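You operate a simulated robot arm through the tools that you are given. There is no shell and no other tool.

You run a simulated robot arm. Do the job below in one go: nothing can be reset, and whatever is moved stays where it is left.

## Task
Wash the black knob, blow it dry and refit it on its shaft.
Fine: use the soak tray and the blower; switch the tray off before you reach in; leave the other knobs alone. What is to be rubbed or washed off counts as gone when no trace of it is left.

The check looks at the end state, three seconds after you hand in, the way a careful person would. Anything else that was tipped, shoved, dropped, spilled or broken makes it a failure.

## Robot
A 7-joint arm with a two-finger parallel gripper, fixed in place. Base frame: the origin is at the foot of the arm, x ahead of it, y to its left, z up; the work surface is at about z = 0.86. Lengths are in m, angles in degrees, forces in N, time in s.
Its first joint turns from -166.0 to 166.0 degrees. Payload 4.4 kg.
Tool frame: the origin (TCP) lies between the finger pads and is the grasp point; the fingertips stand 0.023 m ahead of it; z points along the fingers, y is the line along which they close. The gripper opens to 0.094 m. The fingers are 0.038 m wide and 0.01 m thick; the gripper's body (0.054 by 0.096 m) begins 0.039 m behind the TCP.
Orientation is that of the tool frame in the base frame, as a unit quaternion [x, y, z, w]. With the fingers straight down and closing along the base's y, the tool's x points along the base's -x, its y along +y and its z along -z.

## Interface
- The arm moves only by the tool nudge_tool. Its argument "targets" is a list of rows, each an object of numbers (a shift or turn left out is 0, a gripper value left out holds the last): "wx", "wy", "wz": the turn, a rotation vector about the tool's x, y, z in degrees; "dx", "dy", "dz": the shift along the tool's x, y, z in m; "hand": the gripper command, from -1 (fully open) to 1 (shut), values between in proportion. In form: [{"wx": .., "wy": .., "wz": .., "dx": .., "dy": .., "dz": .., "hand": ..}, ...]. A call has 1 to 20 rows; each row is the pose to reach, as a shift and turn from the pose commanded when the call began, along the tool's axes at that moment. Each row takes 0.2 s and may step no farther than 0.05 m and 8.6 degrees from the row before; otherwise, or with a gripper value out of range, the whole call is refused. A pose out of reach is approached as far as the arm can. The call stops where the force on the tool passes 90 N (or 10 N more than at its start, if that is more) or the arm is blocked; 0.2 s more then pass. Each finger travels about 0.072 m/s and halts on what it meets, pressing with about 32 N; the grip force reading is that of the motor and also rises with nothing between the fingers. The clock runs only during rows and for 0.2 s after the last one: add rows that repeat a pose to give the fingers time. It gives the time, the measured TCP pose, the force on the tool (base axes), the opening and the grip force at its end, in the units of the frame above (readings bear some noise), with the torque about the TCP (base axes, N m) and any sound that the robot's microphone picked up, and new pictures: "views" is both (left out), scene, wrist or none.
- Cameras (640 x 400 px; columns grow to the right, rows downward): "scene" is fixed at [0.2211, 0.4991, 1.458]; the picture's right is [-0.23, -0.97, 0.00], its down [-0.54, 0.13, -0.83] and it looks along [0.81, -0.20, -0.56] (base axes); focal length 312 px, centre (320, 200). "wrist" rides on the gripper at [0.086, 0.016, -0.074] in the tool frame; the picture's right is [-0.18, 0.98, 0.00], its down [-0.58, -0.11, -0.81] and it looks along [-0.79, -0.15, 0.59] (tool axes); focal length 243 px, centre (320, 200).
- probe_pixels(camera, pixels): for up to 12 pixels [column, row] of the newest picture of that camera ("zoom" is the newest enlarged one), the place [x, y, z] in the base frame of the surface seen there, good to about 0.002 m. It takes no simulated time.
- close_up(camera, box): a new picture of the part [left, top, right, bottom] of that camera's present view, enlarged. It takes no simulated time.
- close_job(): hands the job in; it is judged then, once.

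Unless the task says otherwise, let go and move clear before handing in.

The tools are called after "Request:" as a command line: name --argument value ..., lists and objects as JSON in quotes. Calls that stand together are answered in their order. nudge_tool: Moves the arm, as the interface text tells. Its arguments: {"type":"object","properties":{"targets":{"type":"array"},"views":{"type":"string","enum":["both","scene","wrist","none"]}},"required":["targets"]} The other tools are called the same way: probe_pixels (camera, pixels) gives the place of the surface under pixels of a picture; close_up (camera, box) takes an enlarged picture of a part of a camera's view; close_job () hands the job in.

At the start:

```text
time_s: 0.0
ee_pos: [0.6491, 0.3182, 1.2371]
tcp_rot: [0.001, 1.0, 0.0, 0.0]
wrist_force: [1.0, 0.1, 0.4]
moment: [0.01, 0.02, 0.01]
gripper_width: 0.0941
finger_force: 0.1
```

scene: 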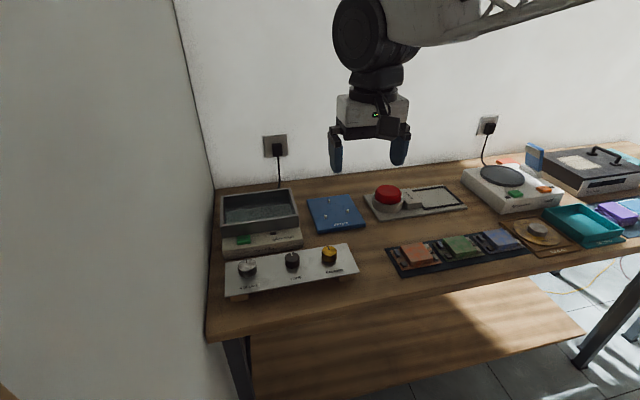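
wrist: 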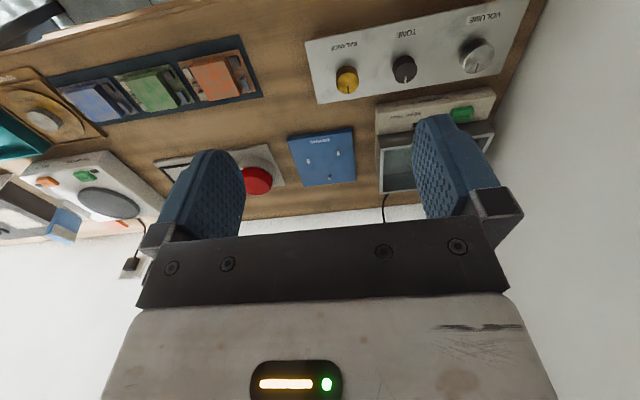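

The scene shows a panel with three knobs near (290,262) and a soak tray at (260,215); the blower is not yet identified. I'll take close-ups to learn the details.

Request:
close_up --camera "scene" --box '[210, 170, 370, 300]'

Request:
close_up --camera "scene" --box '[360, 130, 640, 290]'

Request:
close_up --camera "wrist" --box '[280, 0, 540, 200]'

Request:
close_up --camera "wrist" --box '[0, 40, 280, 280]'

```text
3.08 times, centred on (290, 235) of scene
```

zoom: 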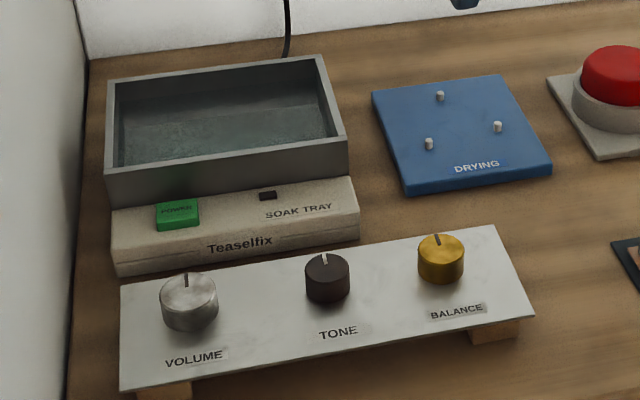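

```text
2.29 times, centred on (500, 210) of scene
```

zoom: 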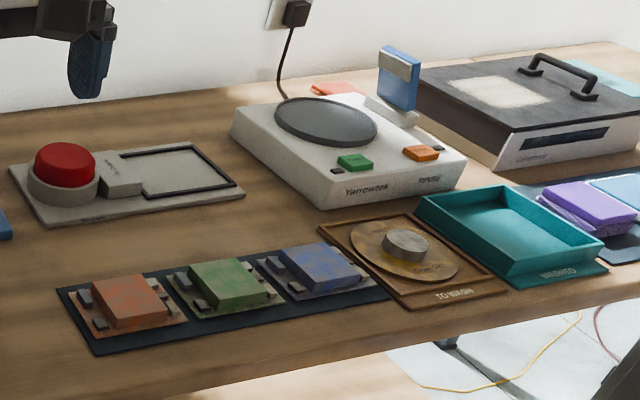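

```text
2.00 times, centred on (410, 100) of wrist
```

zoom: 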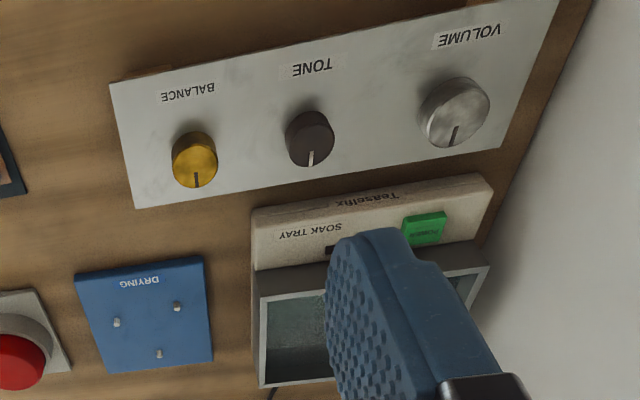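

```text
1.67 times, centred on (140, 160) of wrist
```

zoom: 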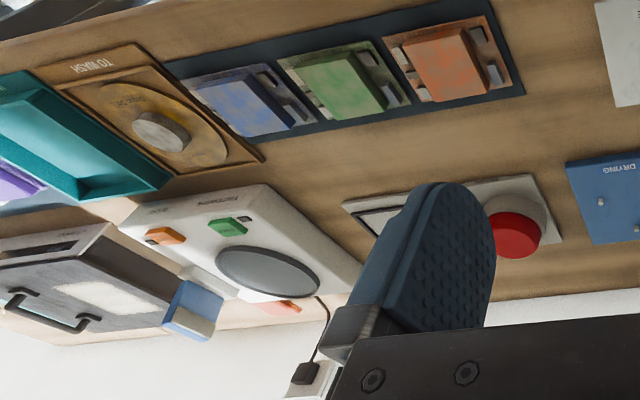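

The panel (TONE knob, black, at scene (292,261)), the soak tray with a green power button at (244,240), the drying board at (336,214) and a red dome at (388,195) are visible. I'll zoom on the red-dome device and probe key points.

Request:
close_up --camera "scene" --box '[355, 170, 475, 230]'

Request:
probe_pixels --camera "scene" --pixels '[[292, 256], [292, 264], [285, 260], [299, 260], [248, 262], [329, 250], [310, 270], [270, 265], [225, 297], [358, 270], [334, 243], [225, 263]]'

Request:
probe_pixels --camera "scene" --pixels '[[244, 238], [277, 237], [260, 212], [224, 195], [289, 189], [297, 213], [224, 222], [388, 188], [411, 200], [440, 198], [390, 207], [260, 217]]'

Request:
probe_pixels --camera "scene" --pixels '[[320, 195], [334, 201], [317, 206], [335, 210], [305, 200], [335, 194], [365, 225], [312, 233], [490, 178], [415, 252], [350, 245], [375, 205]]'

```text
5.33 times, centred on (415, 200) of scene
```

zoom: 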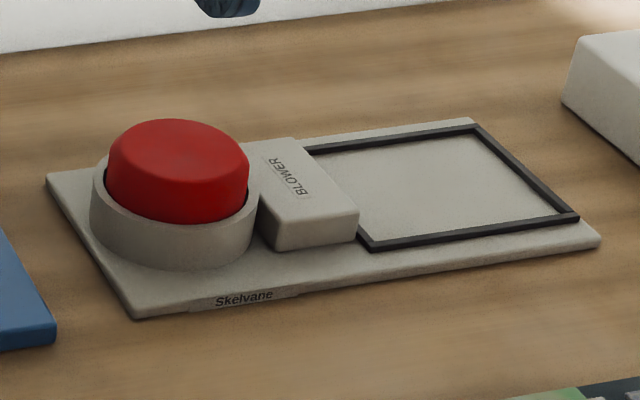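

```text
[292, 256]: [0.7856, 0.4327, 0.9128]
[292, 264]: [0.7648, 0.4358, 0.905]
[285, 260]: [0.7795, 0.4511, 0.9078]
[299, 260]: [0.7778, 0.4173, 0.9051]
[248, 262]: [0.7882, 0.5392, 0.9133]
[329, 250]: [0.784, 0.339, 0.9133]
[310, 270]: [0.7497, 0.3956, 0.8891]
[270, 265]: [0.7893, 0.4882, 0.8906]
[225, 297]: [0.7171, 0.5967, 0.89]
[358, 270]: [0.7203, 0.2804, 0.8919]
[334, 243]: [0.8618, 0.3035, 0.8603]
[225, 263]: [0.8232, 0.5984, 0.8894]
```

```text
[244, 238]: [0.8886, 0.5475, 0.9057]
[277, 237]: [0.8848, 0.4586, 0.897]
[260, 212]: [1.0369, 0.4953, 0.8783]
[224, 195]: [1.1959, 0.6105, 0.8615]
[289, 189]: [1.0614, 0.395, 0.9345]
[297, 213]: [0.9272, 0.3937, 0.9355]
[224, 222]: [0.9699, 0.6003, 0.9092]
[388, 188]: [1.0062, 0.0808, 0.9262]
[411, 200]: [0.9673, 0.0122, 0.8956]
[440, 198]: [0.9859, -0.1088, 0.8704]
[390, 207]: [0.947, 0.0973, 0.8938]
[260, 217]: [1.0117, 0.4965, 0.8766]
```

```text
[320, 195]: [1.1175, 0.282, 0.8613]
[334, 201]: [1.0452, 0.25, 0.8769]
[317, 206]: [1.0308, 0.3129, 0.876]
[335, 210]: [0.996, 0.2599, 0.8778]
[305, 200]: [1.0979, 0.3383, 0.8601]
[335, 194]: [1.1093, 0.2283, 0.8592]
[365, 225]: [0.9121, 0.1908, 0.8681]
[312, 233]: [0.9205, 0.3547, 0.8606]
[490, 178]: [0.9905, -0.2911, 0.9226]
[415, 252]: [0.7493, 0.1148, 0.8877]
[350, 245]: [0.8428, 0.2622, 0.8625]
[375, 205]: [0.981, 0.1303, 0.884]
```

The red dome belongs to the "BLOWER" with a black framed spot next to its nozzle. The tray is far out (x≈0.93–1.06, y≈0.4–0.6), so I'll zoom on the tray and the knob and probe the edges precisely.

Request:
close_up --camera "scene" --box '[215, 180, 305, 240]'

Request:
probe_pixels --camera "zoom" --pixels '[[60, 100], [60, 300], [500, 80], [560, 280], [300, 280], [300, 320], [300, 220], [120, 200], [450, 200], [400, 130], [100, 275], [540, 60]]'

Request:
close_up --camera "scene" --box '[262, 235, 322, 285]'

Request:
probe_pixels --camera "zoom" --pixels '[[320, 150], [320, 190], [250, 180], [390, 180], [320, 215], [318, 240], [320, 290], [320, 310], [260, 260], [380, 260], [320, 130], [450, 250]]'

```text
6.67 times, centred on (260, 210) of scene
```

zoom: 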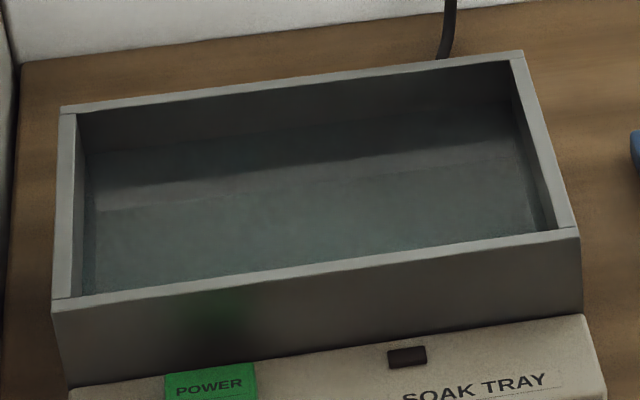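

```text
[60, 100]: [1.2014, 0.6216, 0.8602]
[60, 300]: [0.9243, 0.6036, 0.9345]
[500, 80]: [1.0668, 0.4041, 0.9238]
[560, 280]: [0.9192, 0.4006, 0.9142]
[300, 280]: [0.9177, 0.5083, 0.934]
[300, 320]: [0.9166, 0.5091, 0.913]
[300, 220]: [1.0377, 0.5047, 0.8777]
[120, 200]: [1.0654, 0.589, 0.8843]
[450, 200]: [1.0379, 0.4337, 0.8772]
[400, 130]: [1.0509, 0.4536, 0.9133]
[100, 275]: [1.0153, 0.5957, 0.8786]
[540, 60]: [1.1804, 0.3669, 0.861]
```

```text
8.00 times, centred on (292, 260) of scene
```

zoom: 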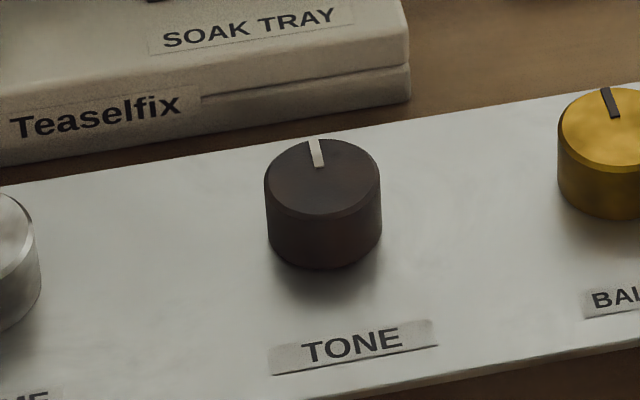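

```text
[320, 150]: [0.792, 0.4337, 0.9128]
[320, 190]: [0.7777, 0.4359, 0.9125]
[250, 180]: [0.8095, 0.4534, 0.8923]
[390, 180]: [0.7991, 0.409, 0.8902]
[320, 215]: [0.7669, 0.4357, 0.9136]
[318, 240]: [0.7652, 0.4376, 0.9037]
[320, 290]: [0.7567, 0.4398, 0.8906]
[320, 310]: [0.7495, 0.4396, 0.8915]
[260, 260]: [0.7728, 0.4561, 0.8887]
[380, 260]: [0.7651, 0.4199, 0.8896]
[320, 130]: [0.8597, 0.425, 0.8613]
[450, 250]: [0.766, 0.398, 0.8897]
```

The knob's centre is about (0.78, 0.434), top at z 0.913, and the tray interior spans x≈0.926–1.065, y≈0.405–0.595 with its rim at 0.935. Before picking anything, I'll test how far the arm reaches above the tray with the tool tilted outward by 30°, staying high.

Request:
nudge_tool --targets '[{"dx": -0.04, "dy": 0.014, "dz": 0.018, "wy": -5}, {"dx": -0.08, "dy": 0.028, "dz": 0.036, "wy": -10}, {"dx": -0.12, "dy": 0.042, "dz": 0.054, "wy": -15}, {"dx": -0.16, "dy": 0.056, "dz": 0.072, "wy": -20}, {"dx": -0.2, "dy": 0.07, "dz": 0.09, "wy": -25}, {"dx": -0.24, "dy": 0.084, "dz": 0.108, "wy": -30}, {"dx": -0.28, "dy": 0.098, "dz": 0.126, "wy": -30}, {"dx": -0.32, "dy": 0.112, "dz": 0.144, "wy": -30}, {"dx": -0.36, "dy": 0.13, "dz": 0.16, "wy": -30}, {"dx": -0.36, "dy": 0.13, "dz": 0.2, "wy": -30}, {"dx": -0.36, "dy": 0.13, "dz": 0.23, "wy": -30}, {"dx": -0.36, "dy": 0.13, "dz": 0.23, "wy": -30}]'

```text
time_s: 2.6
ee_pos: [1.0113, 0.4478, 1.0055]
tcp_rot: [0.001, 0.966, -0.001, 0.26]
wrist_force: [0.4, -0.1, 1.3]
moment: [0.03, 0.03, -0.01]
gripper_width: 0.0943
finger_force: 0.0
```

scene: 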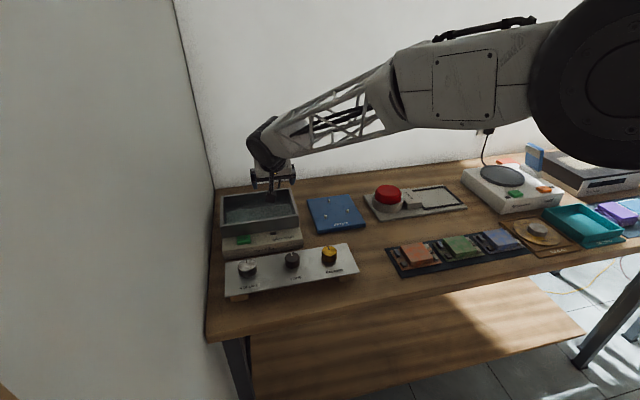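
wrist: 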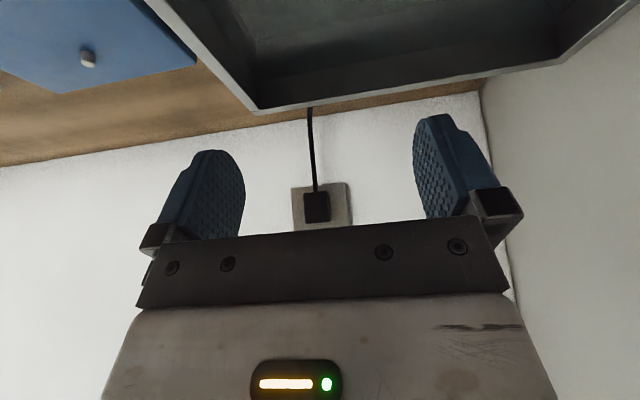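

At 30° tilt the arm reaches (1.01, 0.448, 1.005) without strain. I'll check the reach lower, inside the tray (tray off, fingers kept above the floor).

Request:
nudge_tool --targets '[{"dx": 0.01, "dy": 0.015, "dz": 0.02}, {"dx": 0.025, "dy": 0.03, "dz": 0.035}, {"dx": 0.04, "dy": 0.04, "dz": 0.052}, {"dx": 0.0512, "dy": 0.04, "dz": 0.0686}, {"dx": 0.0512, "dy": 0.04, "dz": 0.0686}]'

Request:
close_up --camera "scene" --box '[210, 130, 310, 290]'

```text
time_s: 3.8
ee_pos: [0.9997, 0.4872, 0.9211]
tcp_rot: [0.001, 0.966, 0.0, 0.259]
wrist_force: [0.2, 0.3, 0.0]
moment: [0.03, -0.03, 0.02]
gripper_width: 0.0939
finger_force: 0.0
```

scene: 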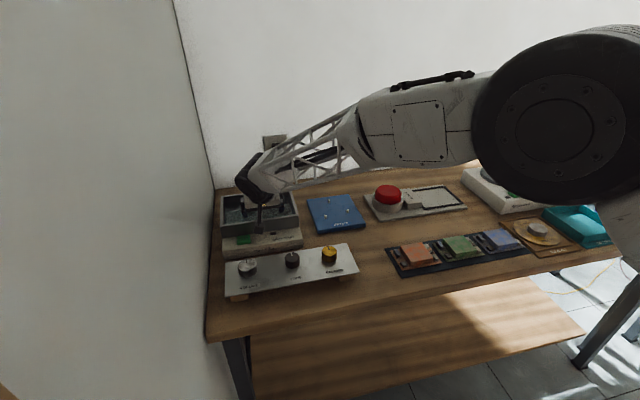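
wrist: 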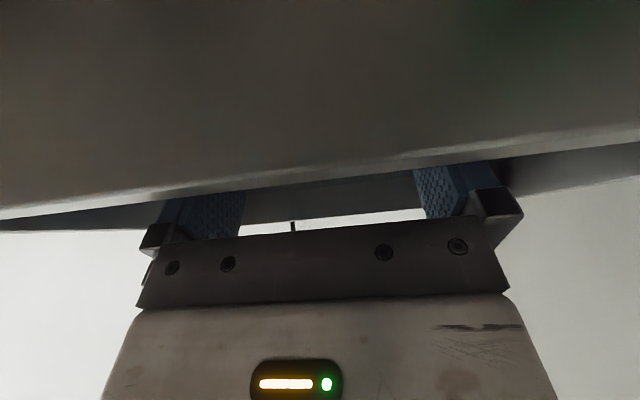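

```text
2.50 times, centred on (260, 210) of scene
```

zoom: 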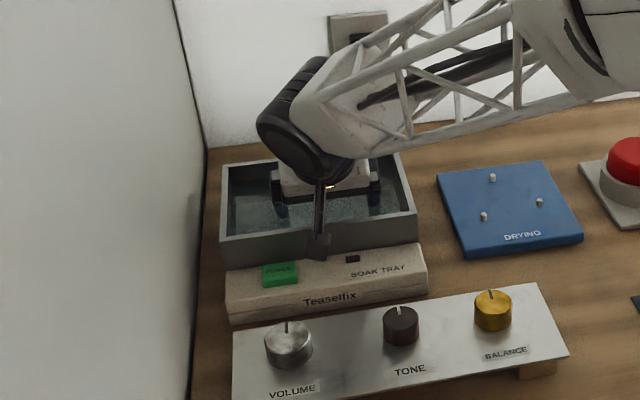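

The arm reaches inside the tray with 30° tilt; the camera bracket hangs close to the tray front at (318,240). I'll test whether a smaller 20° tilt also reaches at x≈0.98, which gives more clearance.

Request:
nudge_tool --targets '[{"dx": 0.0023, "dy": -0.015, "dz": -0.036}, {"dx": 0.0023, "dy": -0.015, "dz": -0.036, "wy": 5}, {"dx": 0.0023, "dy": -0.015, "dz": -0.036, "wy": 10}, {"dx": 0.01, "dy": -0.015, "dz": -0.02, "wy": 10}, {"dx": 0.0173, "dy": -0.015, "dz": -0.01, "wy": 10}, {"dx": 0.0173, "dy": -0.015, "dz": -0.01, "wy": 10}]'

Request:
close_up --camera "scene" --box '[210, 150, 310, 250]'

```text
time_s: 5.2
ee_pos: [0.9799, 0.4732, 0.922]
tcp_rot: [0.0, 0.985, 0.0, 0.175]
wrist_force: [0.2, 0.9, -1.0]
moment: [-0.03, 0.04, 0.04]
gripper_width: 0.094
finger_force: 0.1
```

scene: 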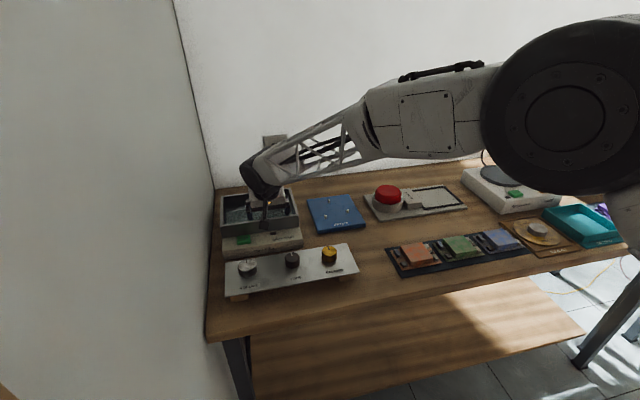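
wrist: 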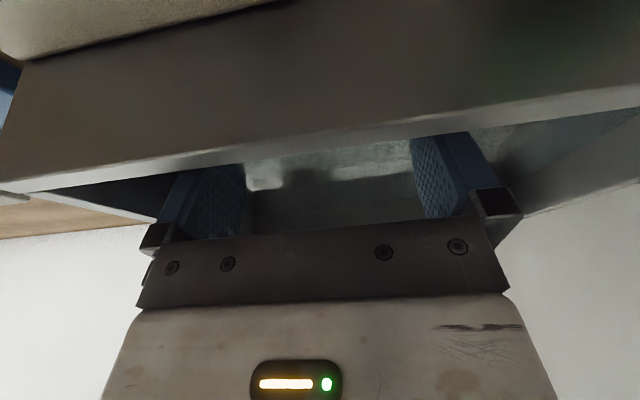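

```text
4.00 times, centred on (260, 200) of scene
```

zoom: 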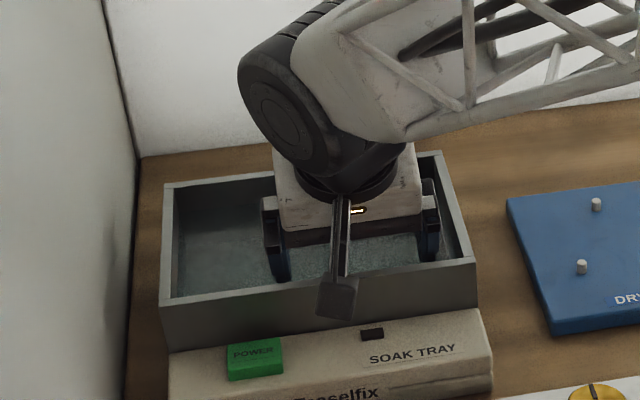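

20° tilt reaches as well, with good clearance, so I'll keep this attitude for all handling. Now I'll lift out and go above the black knob at (0.78, 0.434), narrowing the hand to about 0.06.

Request:
nudge_tool --targets '[{"dx": -0.0137, "dz": -0.0376}, {"dx": -0.0274, "dz": -0.0752}, {"dx": 0.0149, "dy": -0.01, "dz": -0.0906}, {"dx": 0.0572, "dy": -0.02, "dz": -0.106}, {"dx": 0.0995, "dy": -0.03, "dz": -0.1214}, {"dx": 0.1418, "dy": -0.039, "dz": -0.1368}, {"dx": 0.1662, "dy": -0.039, "dz": -0.1457}, {"dx": 0.1662, "dy": -0.039, "dz": -0.1457, "hand": -0.28}, {"dx": 0.1782, "dy": -0.039, "dz": -0.1128, "hand": -0.28}, {"dx": 0.1782, "dy": -0.039, "dz": -0.1128, "hand": -0.28}]'

Request:
close_up --camera "wrist" --box '[180, 40, 480, 240]'

Request:
close_up --camera "scene" --box '[220, 190, 380, 310]'

```text
time_s: 7.4
ee_pos: [0.7718, 0.4368, 0.9654]
tcp_rot: [0.0, 0.985, 0.0, 0.174]
wrist_force: [-0.5, -0.4, 0.0]
moment: [0.02, 0.01, -0.02]
gripper_width: 0.0604
finger_force: 0.0
```

scene: 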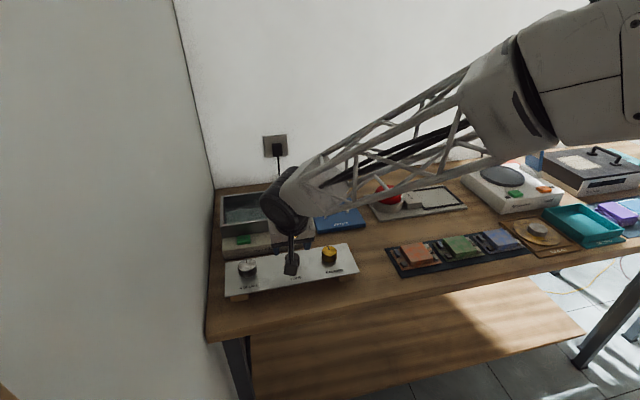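
wrist: 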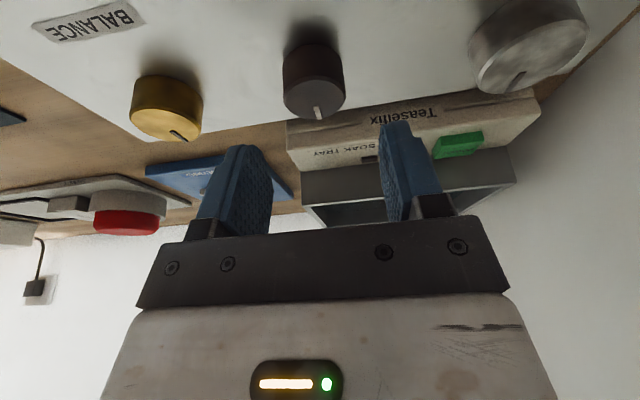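

```text
2.00 times, centred on (330, 140) of wrist
```

zoom: 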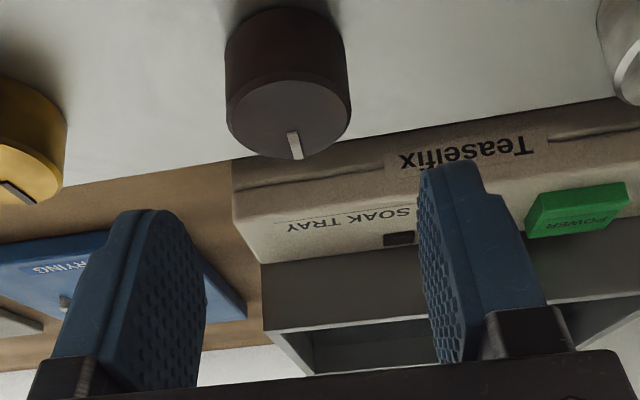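

```text
3.33 times, centred on (300, 250) of scene
```

zoom: 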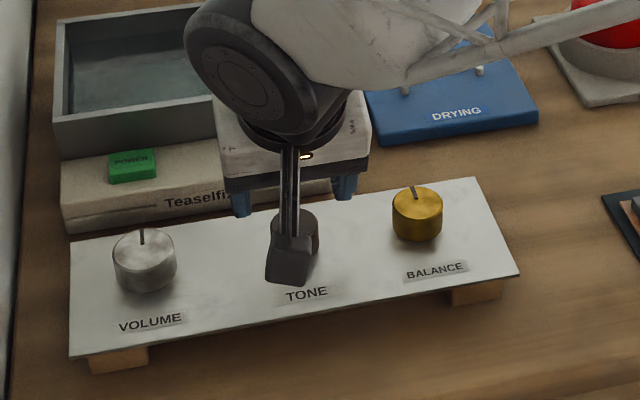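

The knob's top shows in the wrist zoom around (288,118), its pointer towards (297,158). I'll probe it to refine its centre and pointer direction.

Request:
close_up --camera "wrist" --box '[270, 35, 360, 125]'

Request:
probe_pixels --camera "wrist" --pixels '[[317, 100], [317, 107], [318, 116], [318, 113], [286, 100], [290, 105], [342, 98], [340, 105], [324, 81], [315, 82], [284, 84], [344, 78]]'

```text
4.44 times, centred on (315, 80) of wrist
```

zoom: 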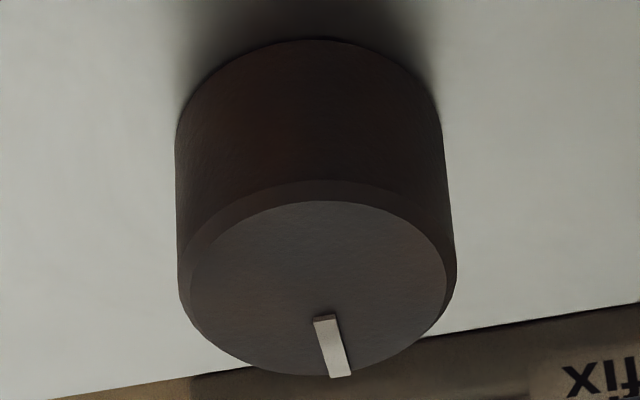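

```text
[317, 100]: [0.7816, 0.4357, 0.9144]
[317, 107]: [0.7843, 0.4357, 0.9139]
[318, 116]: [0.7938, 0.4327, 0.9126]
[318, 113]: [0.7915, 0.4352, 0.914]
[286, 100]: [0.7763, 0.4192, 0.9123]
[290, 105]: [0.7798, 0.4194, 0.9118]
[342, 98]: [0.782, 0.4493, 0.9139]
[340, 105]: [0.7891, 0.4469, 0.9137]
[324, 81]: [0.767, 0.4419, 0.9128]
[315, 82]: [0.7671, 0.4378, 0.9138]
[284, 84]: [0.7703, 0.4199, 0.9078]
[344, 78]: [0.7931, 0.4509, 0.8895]
```

The knob's centre is (0.7805, 0.435), radius 0.016, pointer towards +x. I'll go down so the fingertips stop just above the panel, and then close.

Request:
nudge_tool --targets '[{"dx": 0.005, "dz": 0.015, "hand": -0.28}, {"dx": 0.01, "dz": 0.03, "hand": -0.28}, {"dx": 0.014, "dz": 0.0428, "hand": -0.28}, {"dx": 0.014, "dz": 0.0428, "hand": -0.28}]'

Request:
close_up --camera "scene" --box '[240, 200, 340, 300]'

```text
time_s: 8.4
ee_pos: [0.7748, 0.4345, 0.9224]
tcp_rot: [0.0, 0.985, 0.0, 0.174]
wrist_force: [-0.4, -0.1, -0.5]
moment: [-0.03, 0.0, 0.03]
gripper_width: 0.0601
finger_force: 0.1
```

scene: 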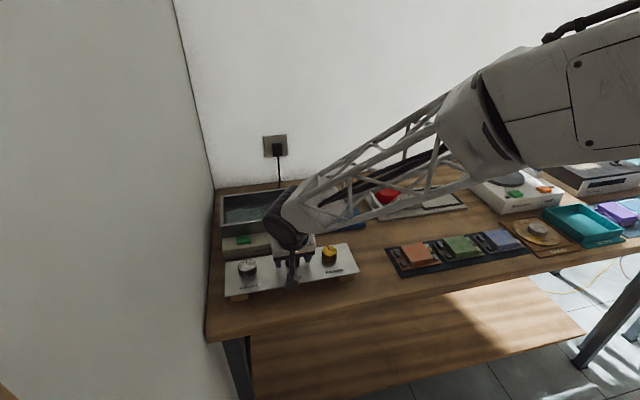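
wrist: 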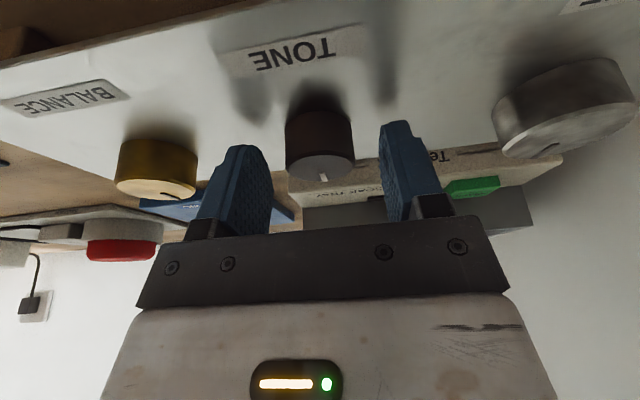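

```text
4.00 times, centred on (290, 250) of scene
```

zoom: 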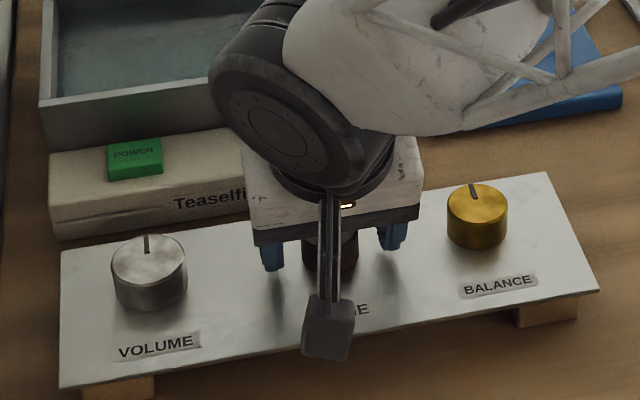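

The fingers straddle the knob, with no contact. Closing now.

Request:
nudge_tool --targets '[{"hand": 0.2}, {"hand": 0.4}, {"hand": 0.6}, {"hand": 0.6}, {"hand": 0.6}]'

```text
time_s: 9.6
ee_pos: [0.7754, 0.4346, 0.9234]
tcp_rot: [0.0, 0.985, -0.001, 0.174]
wrist_force: [0.3, -0.8, 0.8]
moment: [-0.04, 0.01, -0.01]
gripper_width: 0.0347
finger_force: 31.9
```

scene: 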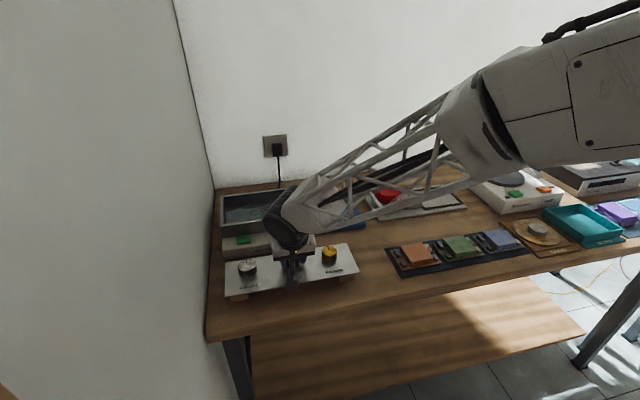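
wrist: 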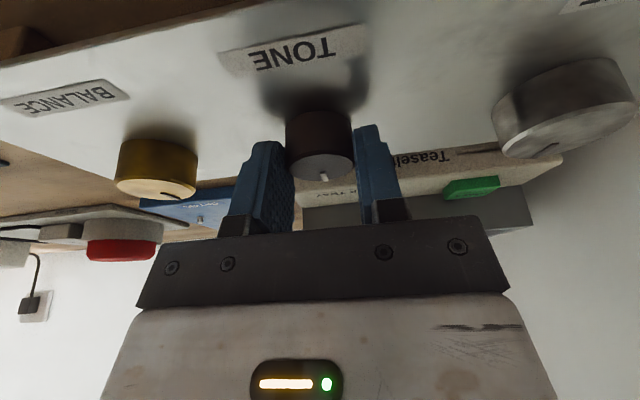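

Gripped at 0.0347 width with 32 N. Now I lift it straight up off the shaft.

Request:
nudge_tool --targets '[{"dx": -0.0034, "dz": -0.0094}, {"dx": -0.0068, "dz": -0.0188}, {"dx": -0.0103, "dz": -0.0282}, {"dx": -0.0171, "dz": -0.047}, {"dx": -0.0274, "dz": -0.0752}, {"dx": -0.0274, "dz": -0.0752}]'

Request:
close_up --camera "scene" --box '[230, 180, 350, 300]'

Request:
close_up --camera "wrist" --box '[200, 40, 440, 240]'

```text
time_s: 11.0
ee_pos: [0.7758, 0.434, 1.0047]
tcp_rot: [0.0, 0.985, 0.0, 0.173]
wrist_force: [-0.2, -0.3, -0.5]
moment: [0.01, 0.01, 0.03]
gripper_width: 0.0344
finger_force: 31.8
```

scene: 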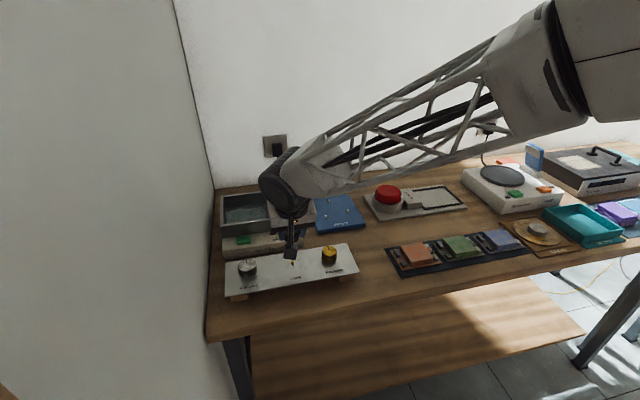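
wrist: 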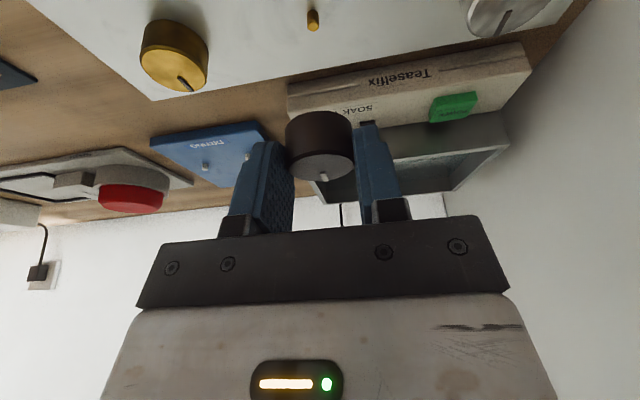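

```text
3.33 times, centred on (290, 240) of scene
```

zoom: 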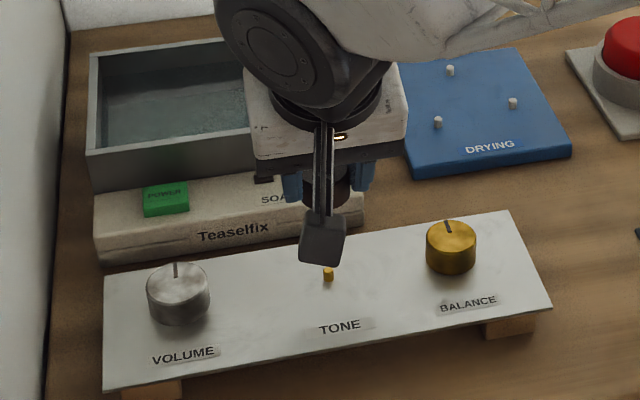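

```text
2.00 times, centred on (320, 140) of wrist
```

zoom: 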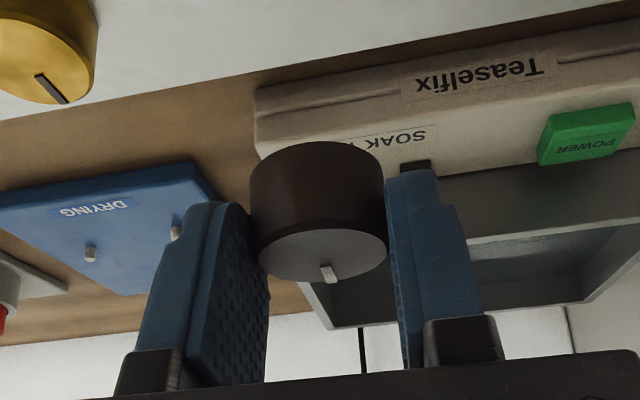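

The knob is off, with a brass shaft visible at wrist (313,20). I'll measure the shaft and look at its flat before moving on.

Request:
close_up --camera "wrist" --box '[289, 0, 339, 40]'

Request:
probe_pixels --camera "wrist" --pixels '[[313, 27], [310, 27], [316, 27], [313, 29], [313, 24], [313, 18], [313, 13], [313, 8], [320, 150], [323, 170], [300, 150], [345, 150]]'

Request:
close_up --camera "scene" --box '[277, 250, 307, 275]'

```text
10.00 times, centred on (314, 20) of wrist
```

zoom: 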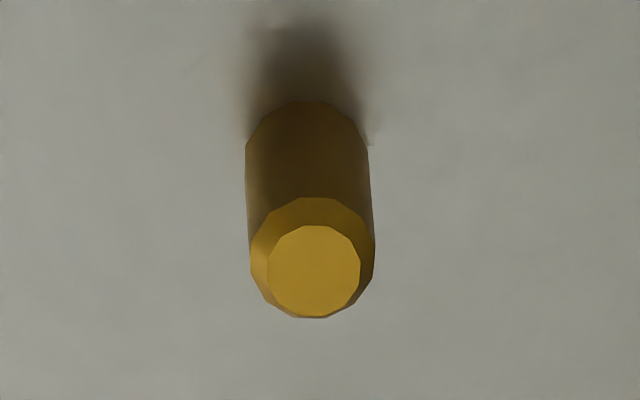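

```text
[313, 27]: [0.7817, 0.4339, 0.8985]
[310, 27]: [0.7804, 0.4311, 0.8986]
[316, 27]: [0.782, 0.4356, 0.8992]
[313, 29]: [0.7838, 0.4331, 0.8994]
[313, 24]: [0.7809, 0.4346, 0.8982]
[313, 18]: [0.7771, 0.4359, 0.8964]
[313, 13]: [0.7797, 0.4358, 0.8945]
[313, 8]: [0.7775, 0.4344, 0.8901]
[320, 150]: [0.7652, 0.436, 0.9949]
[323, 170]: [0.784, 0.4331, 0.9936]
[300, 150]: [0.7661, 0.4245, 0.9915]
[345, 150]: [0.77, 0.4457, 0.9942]
```

```text
16.00 times, centred on (292, 262) of scene
```

zoom: 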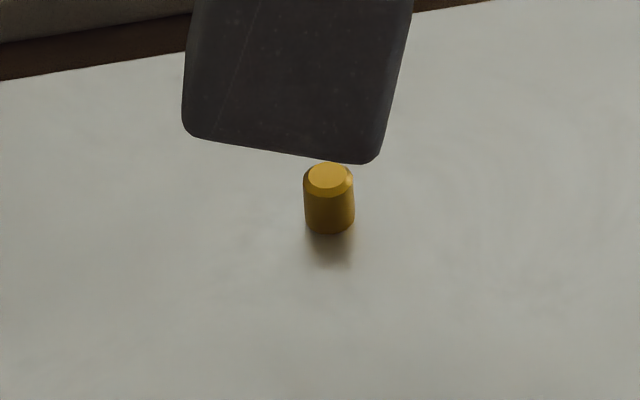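

The shaft is plain and round (about 8 mm across, top at z≈0.899) at (0.781, 0.434). Now I carry the knob over the tray and lower it most of the way.

Request:
nudge_tool --targets '[{"dx": -0.0395, "dy": 0.0072, "dz": 0.0144}, {"dx": -0.079, "dy": 0.0144, "dz": 0.0287}, {"dx": -0.1185, "dy": 0.0216, "dz": 0.0431}, {"dx": -0.158, "dy": 0.0288, "dz": 0.0574}, {"dx": -0.1974, "dy": 0.036, "dz": 0.0718}, {"dx": -0.1974, "dy": 0.036, "dz": 0.0718}, {"dx": -0.1837, "dy": 0.036, "dz": 0.1094}, {"dx": -0.1718, "dy": 0.036, "dz": 0.1423}, {"dx": -0.1718, "dy": 0.036, "dz": 0.1423}]'

Request:
close_up --camera "scene" --box '[210, 150, 310, 250]'

```text
time_s: 13.0
ee_pos: [0.9852, 0.4721, 0.9298]
tcp_rot: [0.0, 0.985, 0.0, 0.173]
wrist_force: [0.1, -0.3, 0.4]
moment: [-0.01, 0.0, 0.02]
gripper_width: 0.0346
finger_force: 32.0
```

scene: 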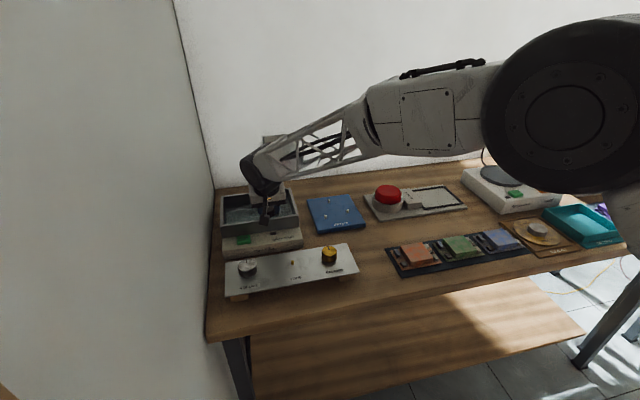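
wrist: 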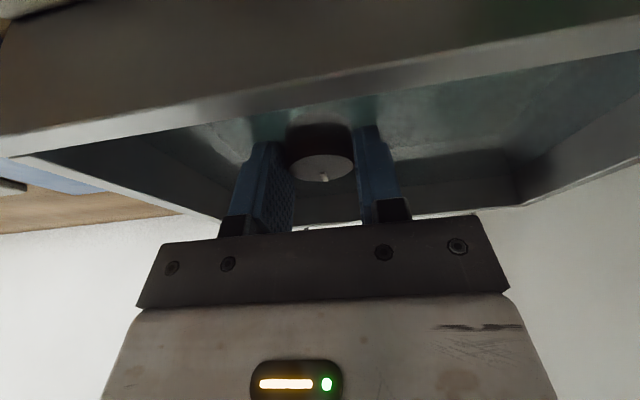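

```text
4.00 times, centred on (260, 200) of scene
```

zoom: 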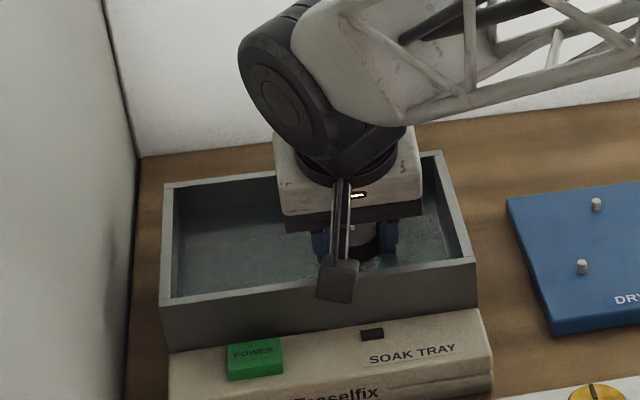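

The knob is inside the tray, about 2 cm above the floor; no contact yet. I'll lower it in small steps and watch the force.

Request:
nudge_tool --targets '[{"dx": 0.0024, "dz": 0.0066}, {"dx": 0.0048, "dz": 0.0132}, {"dx": 0.0055, "dz": 0.015}, {"dx": 0.0062, "dz": 0.0169}]' --views "wrist"

```text
time_s: 14.0
ee_pos: [0.9851, 0.4703, 0.9115]
tcp_rot: [0.0, 0.985, 0.0, 0.174]
wrist_force: [0.3, -0.1, -0.3]
moment: [-0.02, 0.0, 0.03]
gripper_width: 0.0349
finger_force: 32.1
```

wrist: 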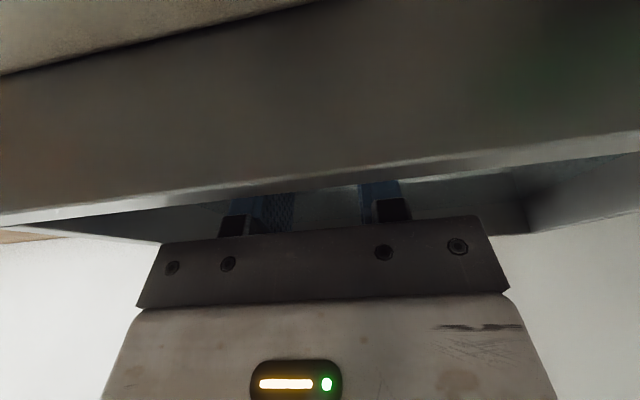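

Still no contact at z≈0.910, so I continue a few more millimetres.

Request:
nudge_tool --targets '[{"dx": 0.0003, "dz": 0.0009}, {"dx": 0.0007, "dz": 0.0019}, {"dx": 0.001, "dz": 0.0028}, {"dx": 0.001, "dz": 0.0028}]' --views "scene"

Request:
close_up --camera "scene" --box '[230, 190, 300, 240]'

```text
time_s: 15.0
ee_pos: [0.9861, 0.47, 0.9092]
tcp_rot: [0.0, 0.984, 0.0, 0.175]
wrist_force: [-3.4, -7.0, 26.9]
moment: [-0.11, 0.06, -0.01]
gripper_width: 0.0346
finger_force: 31.9
```

scene: 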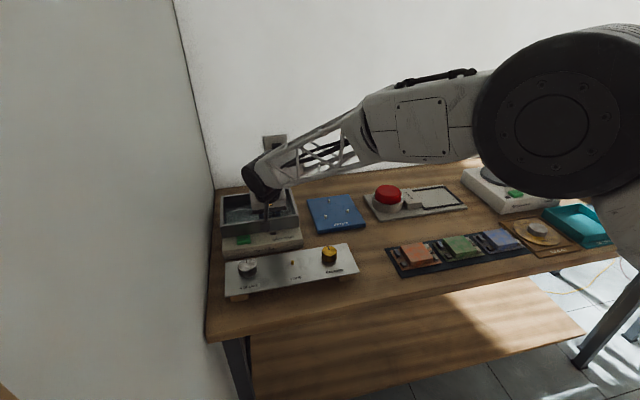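

```text
8.00 times, centred on (265, 215) of scene
```

zoom: 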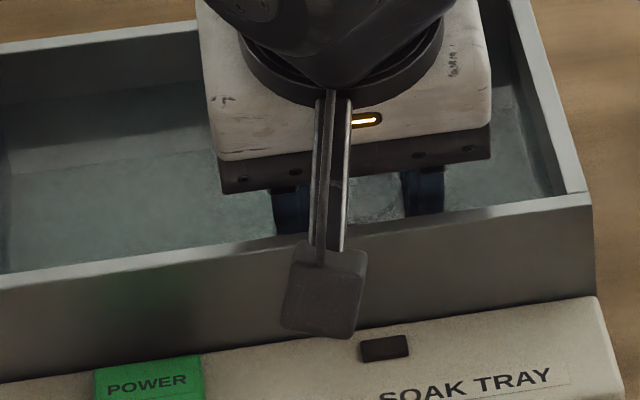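

Contact with 27 N on the floor. I'll relieve the pressure, open, and lift out straight up.

Request:
nudge_tool --targets '[{"dx": -0.0006, "dz": -0.0016, "hand": 0.6}, {"dx": -0.0006, "dz": -0.0016, "hand": 0.6}, {"dx": -0.0006, "dz": -0.0016, "hand": 0.1}, {"dx": -0.0006, "dz": -0.0016, "hand": -0.28}, {"dx": -0.0006, "dz": -0.0016, "hand": -0.28}, {"dx": -0.0074, "dz": -0.0204, "hand": -0.28}, {"dx": -0.0211, "dz": -0.058, "hand": -0.28}, {"dx": -0.0348, "dz": -0.0956, "hand": -0.28}, {"dx": -0.0416, "dz": -0.1144, "hand": -0.28}]'

Request:
close_up --camera "scene" --box '[215, 170, 315, 250]'

Request:
close_up --camera "wrist" --box '[220, 0, 440, 180]'

```text
time_s: 17.0
ee_pos: [0.9867, 0.4688, 1.0275]
tcp_rot: [0.001, 0.985, 0.0, 0.174]
wrist_force: [0.2, -0.4, -0.2]
moment: [0.03, 0.01, -0.02]
gripper_width: 0.0602
finger_force: 0.0
```

scene: 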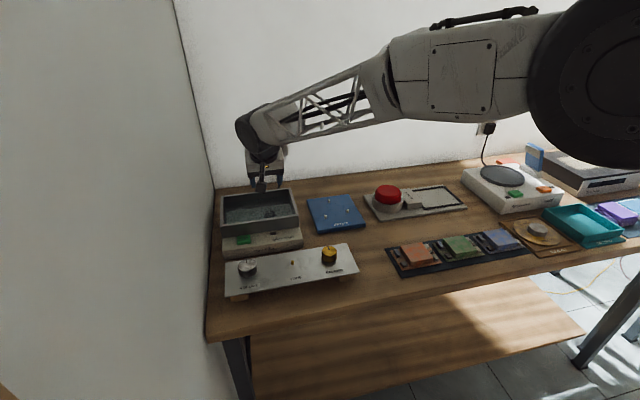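
wrist: 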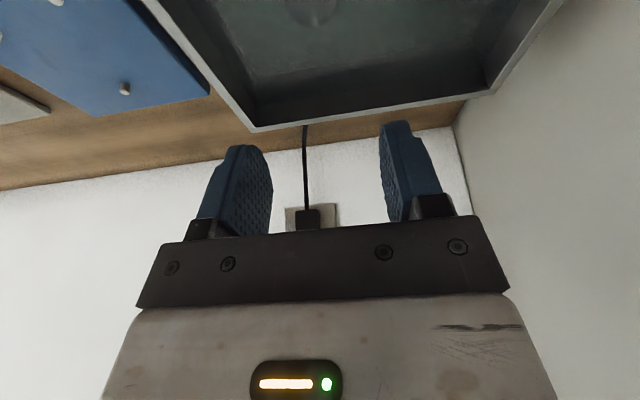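

```text
5.00 times, centred on (265, 210) of scene
```

zoom: 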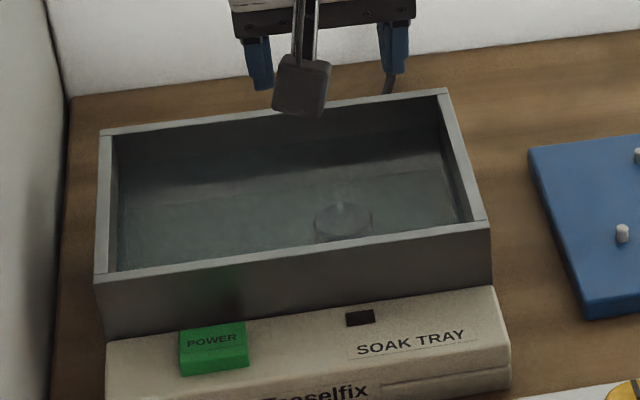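

```text
2.22 times, centred on (330, 90) of wrist
```

zoom: 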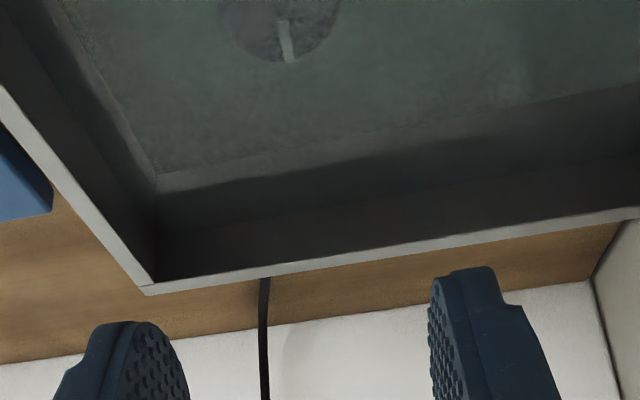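

The knob lies submerged at scene (268,216) with its pointer still to +x. Next I'll measure the green POWER button, closing the hand meanwhile.

Request:
probe_pixels --camera "zoom" --pixels '[[300, 60], [280, 30]]'

Request:
close_up --camera "scene" --box '[220, 220, 300, 270]'

Request:
probe_pixels --camera "zoom" --pixels '[[130, 140], [220, 135], [130, 175], [225, 165], [180, 155], [120, 155], [240, 145], [180, 180], [330, 130], [120, 210], [240, 195], [300, 150]]'

```text
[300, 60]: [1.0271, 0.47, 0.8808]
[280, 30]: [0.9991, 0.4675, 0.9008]
```

```text
8.00 times, centred on (260, 245) of scene
```

zoom: 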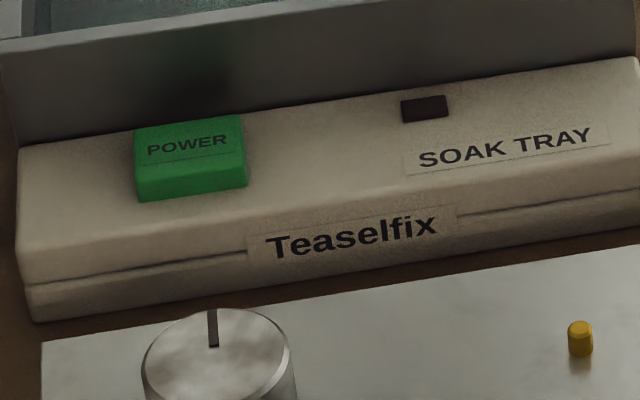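

```text
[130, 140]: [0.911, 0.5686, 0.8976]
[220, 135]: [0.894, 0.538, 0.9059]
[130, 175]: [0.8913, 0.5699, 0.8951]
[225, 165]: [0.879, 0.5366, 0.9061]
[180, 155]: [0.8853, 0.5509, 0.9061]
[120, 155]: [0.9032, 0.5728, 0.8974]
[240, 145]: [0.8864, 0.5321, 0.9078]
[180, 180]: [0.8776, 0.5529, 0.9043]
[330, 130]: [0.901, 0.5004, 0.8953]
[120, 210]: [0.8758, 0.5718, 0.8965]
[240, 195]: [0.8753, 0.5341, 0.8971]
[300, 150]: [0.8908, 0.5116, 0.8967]
```

The button top is at z≈0.906, centred (0.886, 0.549). I'll check the distance to the side wall before moving the wrist that way.

Request:
probe_pixels --camera "scene" --pixels '[[205, 230], [205, 170], [200, 260], [212, 180], [195, 100]]'

Request:
close_up --camera "scene" --box '[200, 80, 320, 200]'

Request:
probe_pixels --camera "zoom" --pixels '[[190, 180], [215, 200], [180, 200], [200, 230], [260, 270]]'

```text
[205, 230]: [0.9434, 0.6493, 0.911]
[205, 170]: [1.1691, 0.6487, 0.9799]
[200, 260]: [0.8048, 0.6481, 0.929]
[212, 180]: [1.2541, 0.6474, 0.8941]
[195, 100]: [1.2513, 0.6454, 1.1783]
```

```text
3.33 times, centred on (260, 140) of scene
```

zoom: 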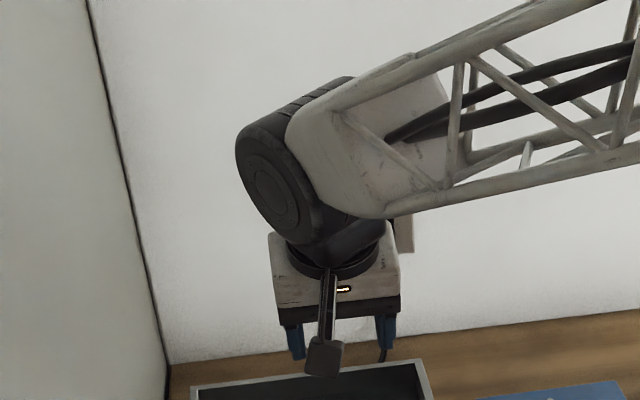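

```text
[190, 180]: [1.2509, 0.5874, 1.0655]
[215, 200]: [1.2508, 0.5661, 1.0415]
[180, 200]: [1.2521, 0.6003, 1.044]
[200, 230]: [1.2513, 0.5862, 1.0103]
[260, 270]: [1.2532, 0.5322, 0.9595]
```

The side wall is at y≈0.648. I'll check how far the wrist disc sticks out toward it.

Request:
probe_pixels --camera "zoom" --pixels '[[265, 185], [275, 190], [250, 160], [290, 215], [280, 150], [285, 290]]'

```text
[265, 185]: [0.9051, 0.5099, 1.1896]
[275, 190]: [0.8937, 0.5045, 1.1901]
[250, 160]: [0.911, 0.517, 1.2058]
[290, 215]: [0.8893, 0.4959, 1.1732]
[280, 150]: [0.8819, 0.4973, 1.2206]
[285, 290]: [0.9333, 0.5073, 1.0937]
```

Wrist clearance to the wall will be about 4–5 cm, fine. Moving above the POWER button with the hand closed.

Request:
nudge_tool --targets '[{"dx": 0.0315, "dy": 0.0263, "dz": -0.0115, "hand": 0.4}, {"dx": 0.063, "dy": 0.0527, "dz": -0.0229, "hand": 1}, {"dx": 0.0945, "dy": 0.079, "dz": -0.0344, "hand": 1}, {"dx": 0.1065, "dy": 0.079, "dz": -0.0015, "hand": 1}, {"dx": 0.1167, "dy": 0.079, "dz": 0.0267, "hand": 1}, {"dx": 0.1167, "dy": 0.079, "dz": 0.0267, "hand": 1}]'

Request:
close_up --camera "scene" --box '[200, 180, 300, 270]'

Request:
close_up --camera "wrist" --box '[240, 40, 420, 220]'

```text
time_s: 18.4
ee_pos: [0.8827, 0.5526, 0.9643]
tcp_rot: [0.0, 0.985, 0.0, 0.173]
wrist_force: [0.0, 0.2, -0.1]
moment: [-0.02, 0.01, 0.01]
gripper_width: 0.0
finger_force: 32.6
```

scene: 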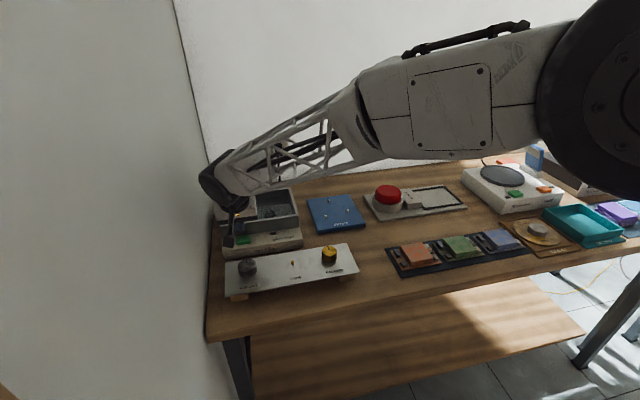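
wrist: 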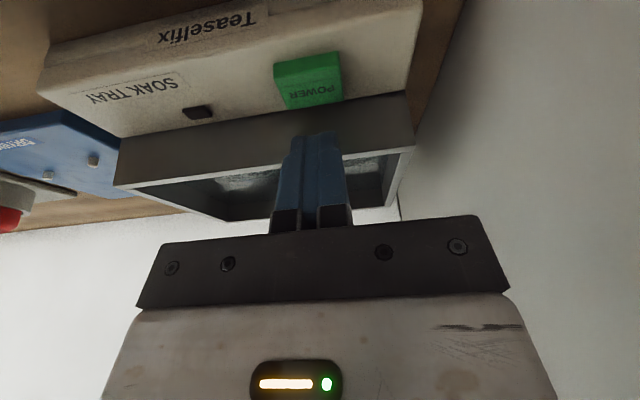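

```text
4.44 times, centred on (250, 225) of scene
```

zoom: 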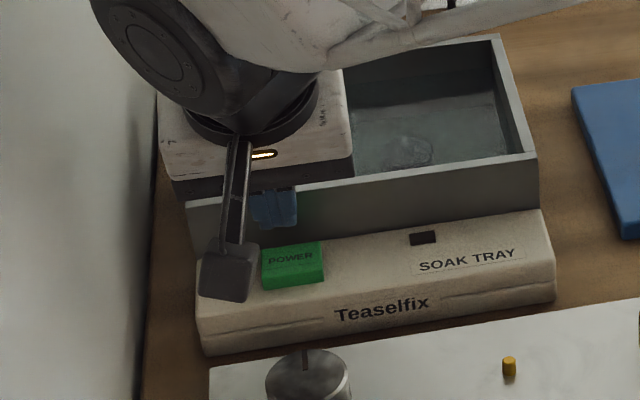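

```text
2.22 times, centred on (330, 130) of wrist
```

zoom: 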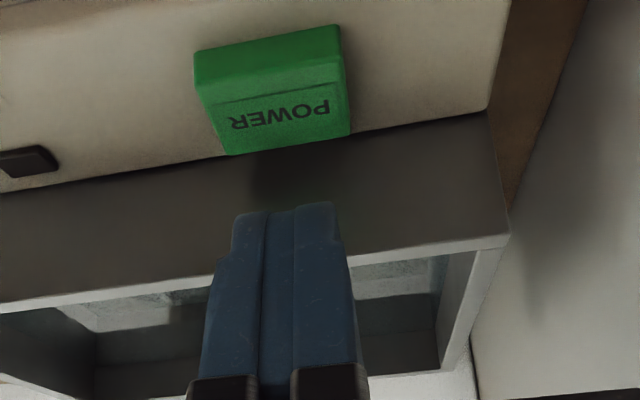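

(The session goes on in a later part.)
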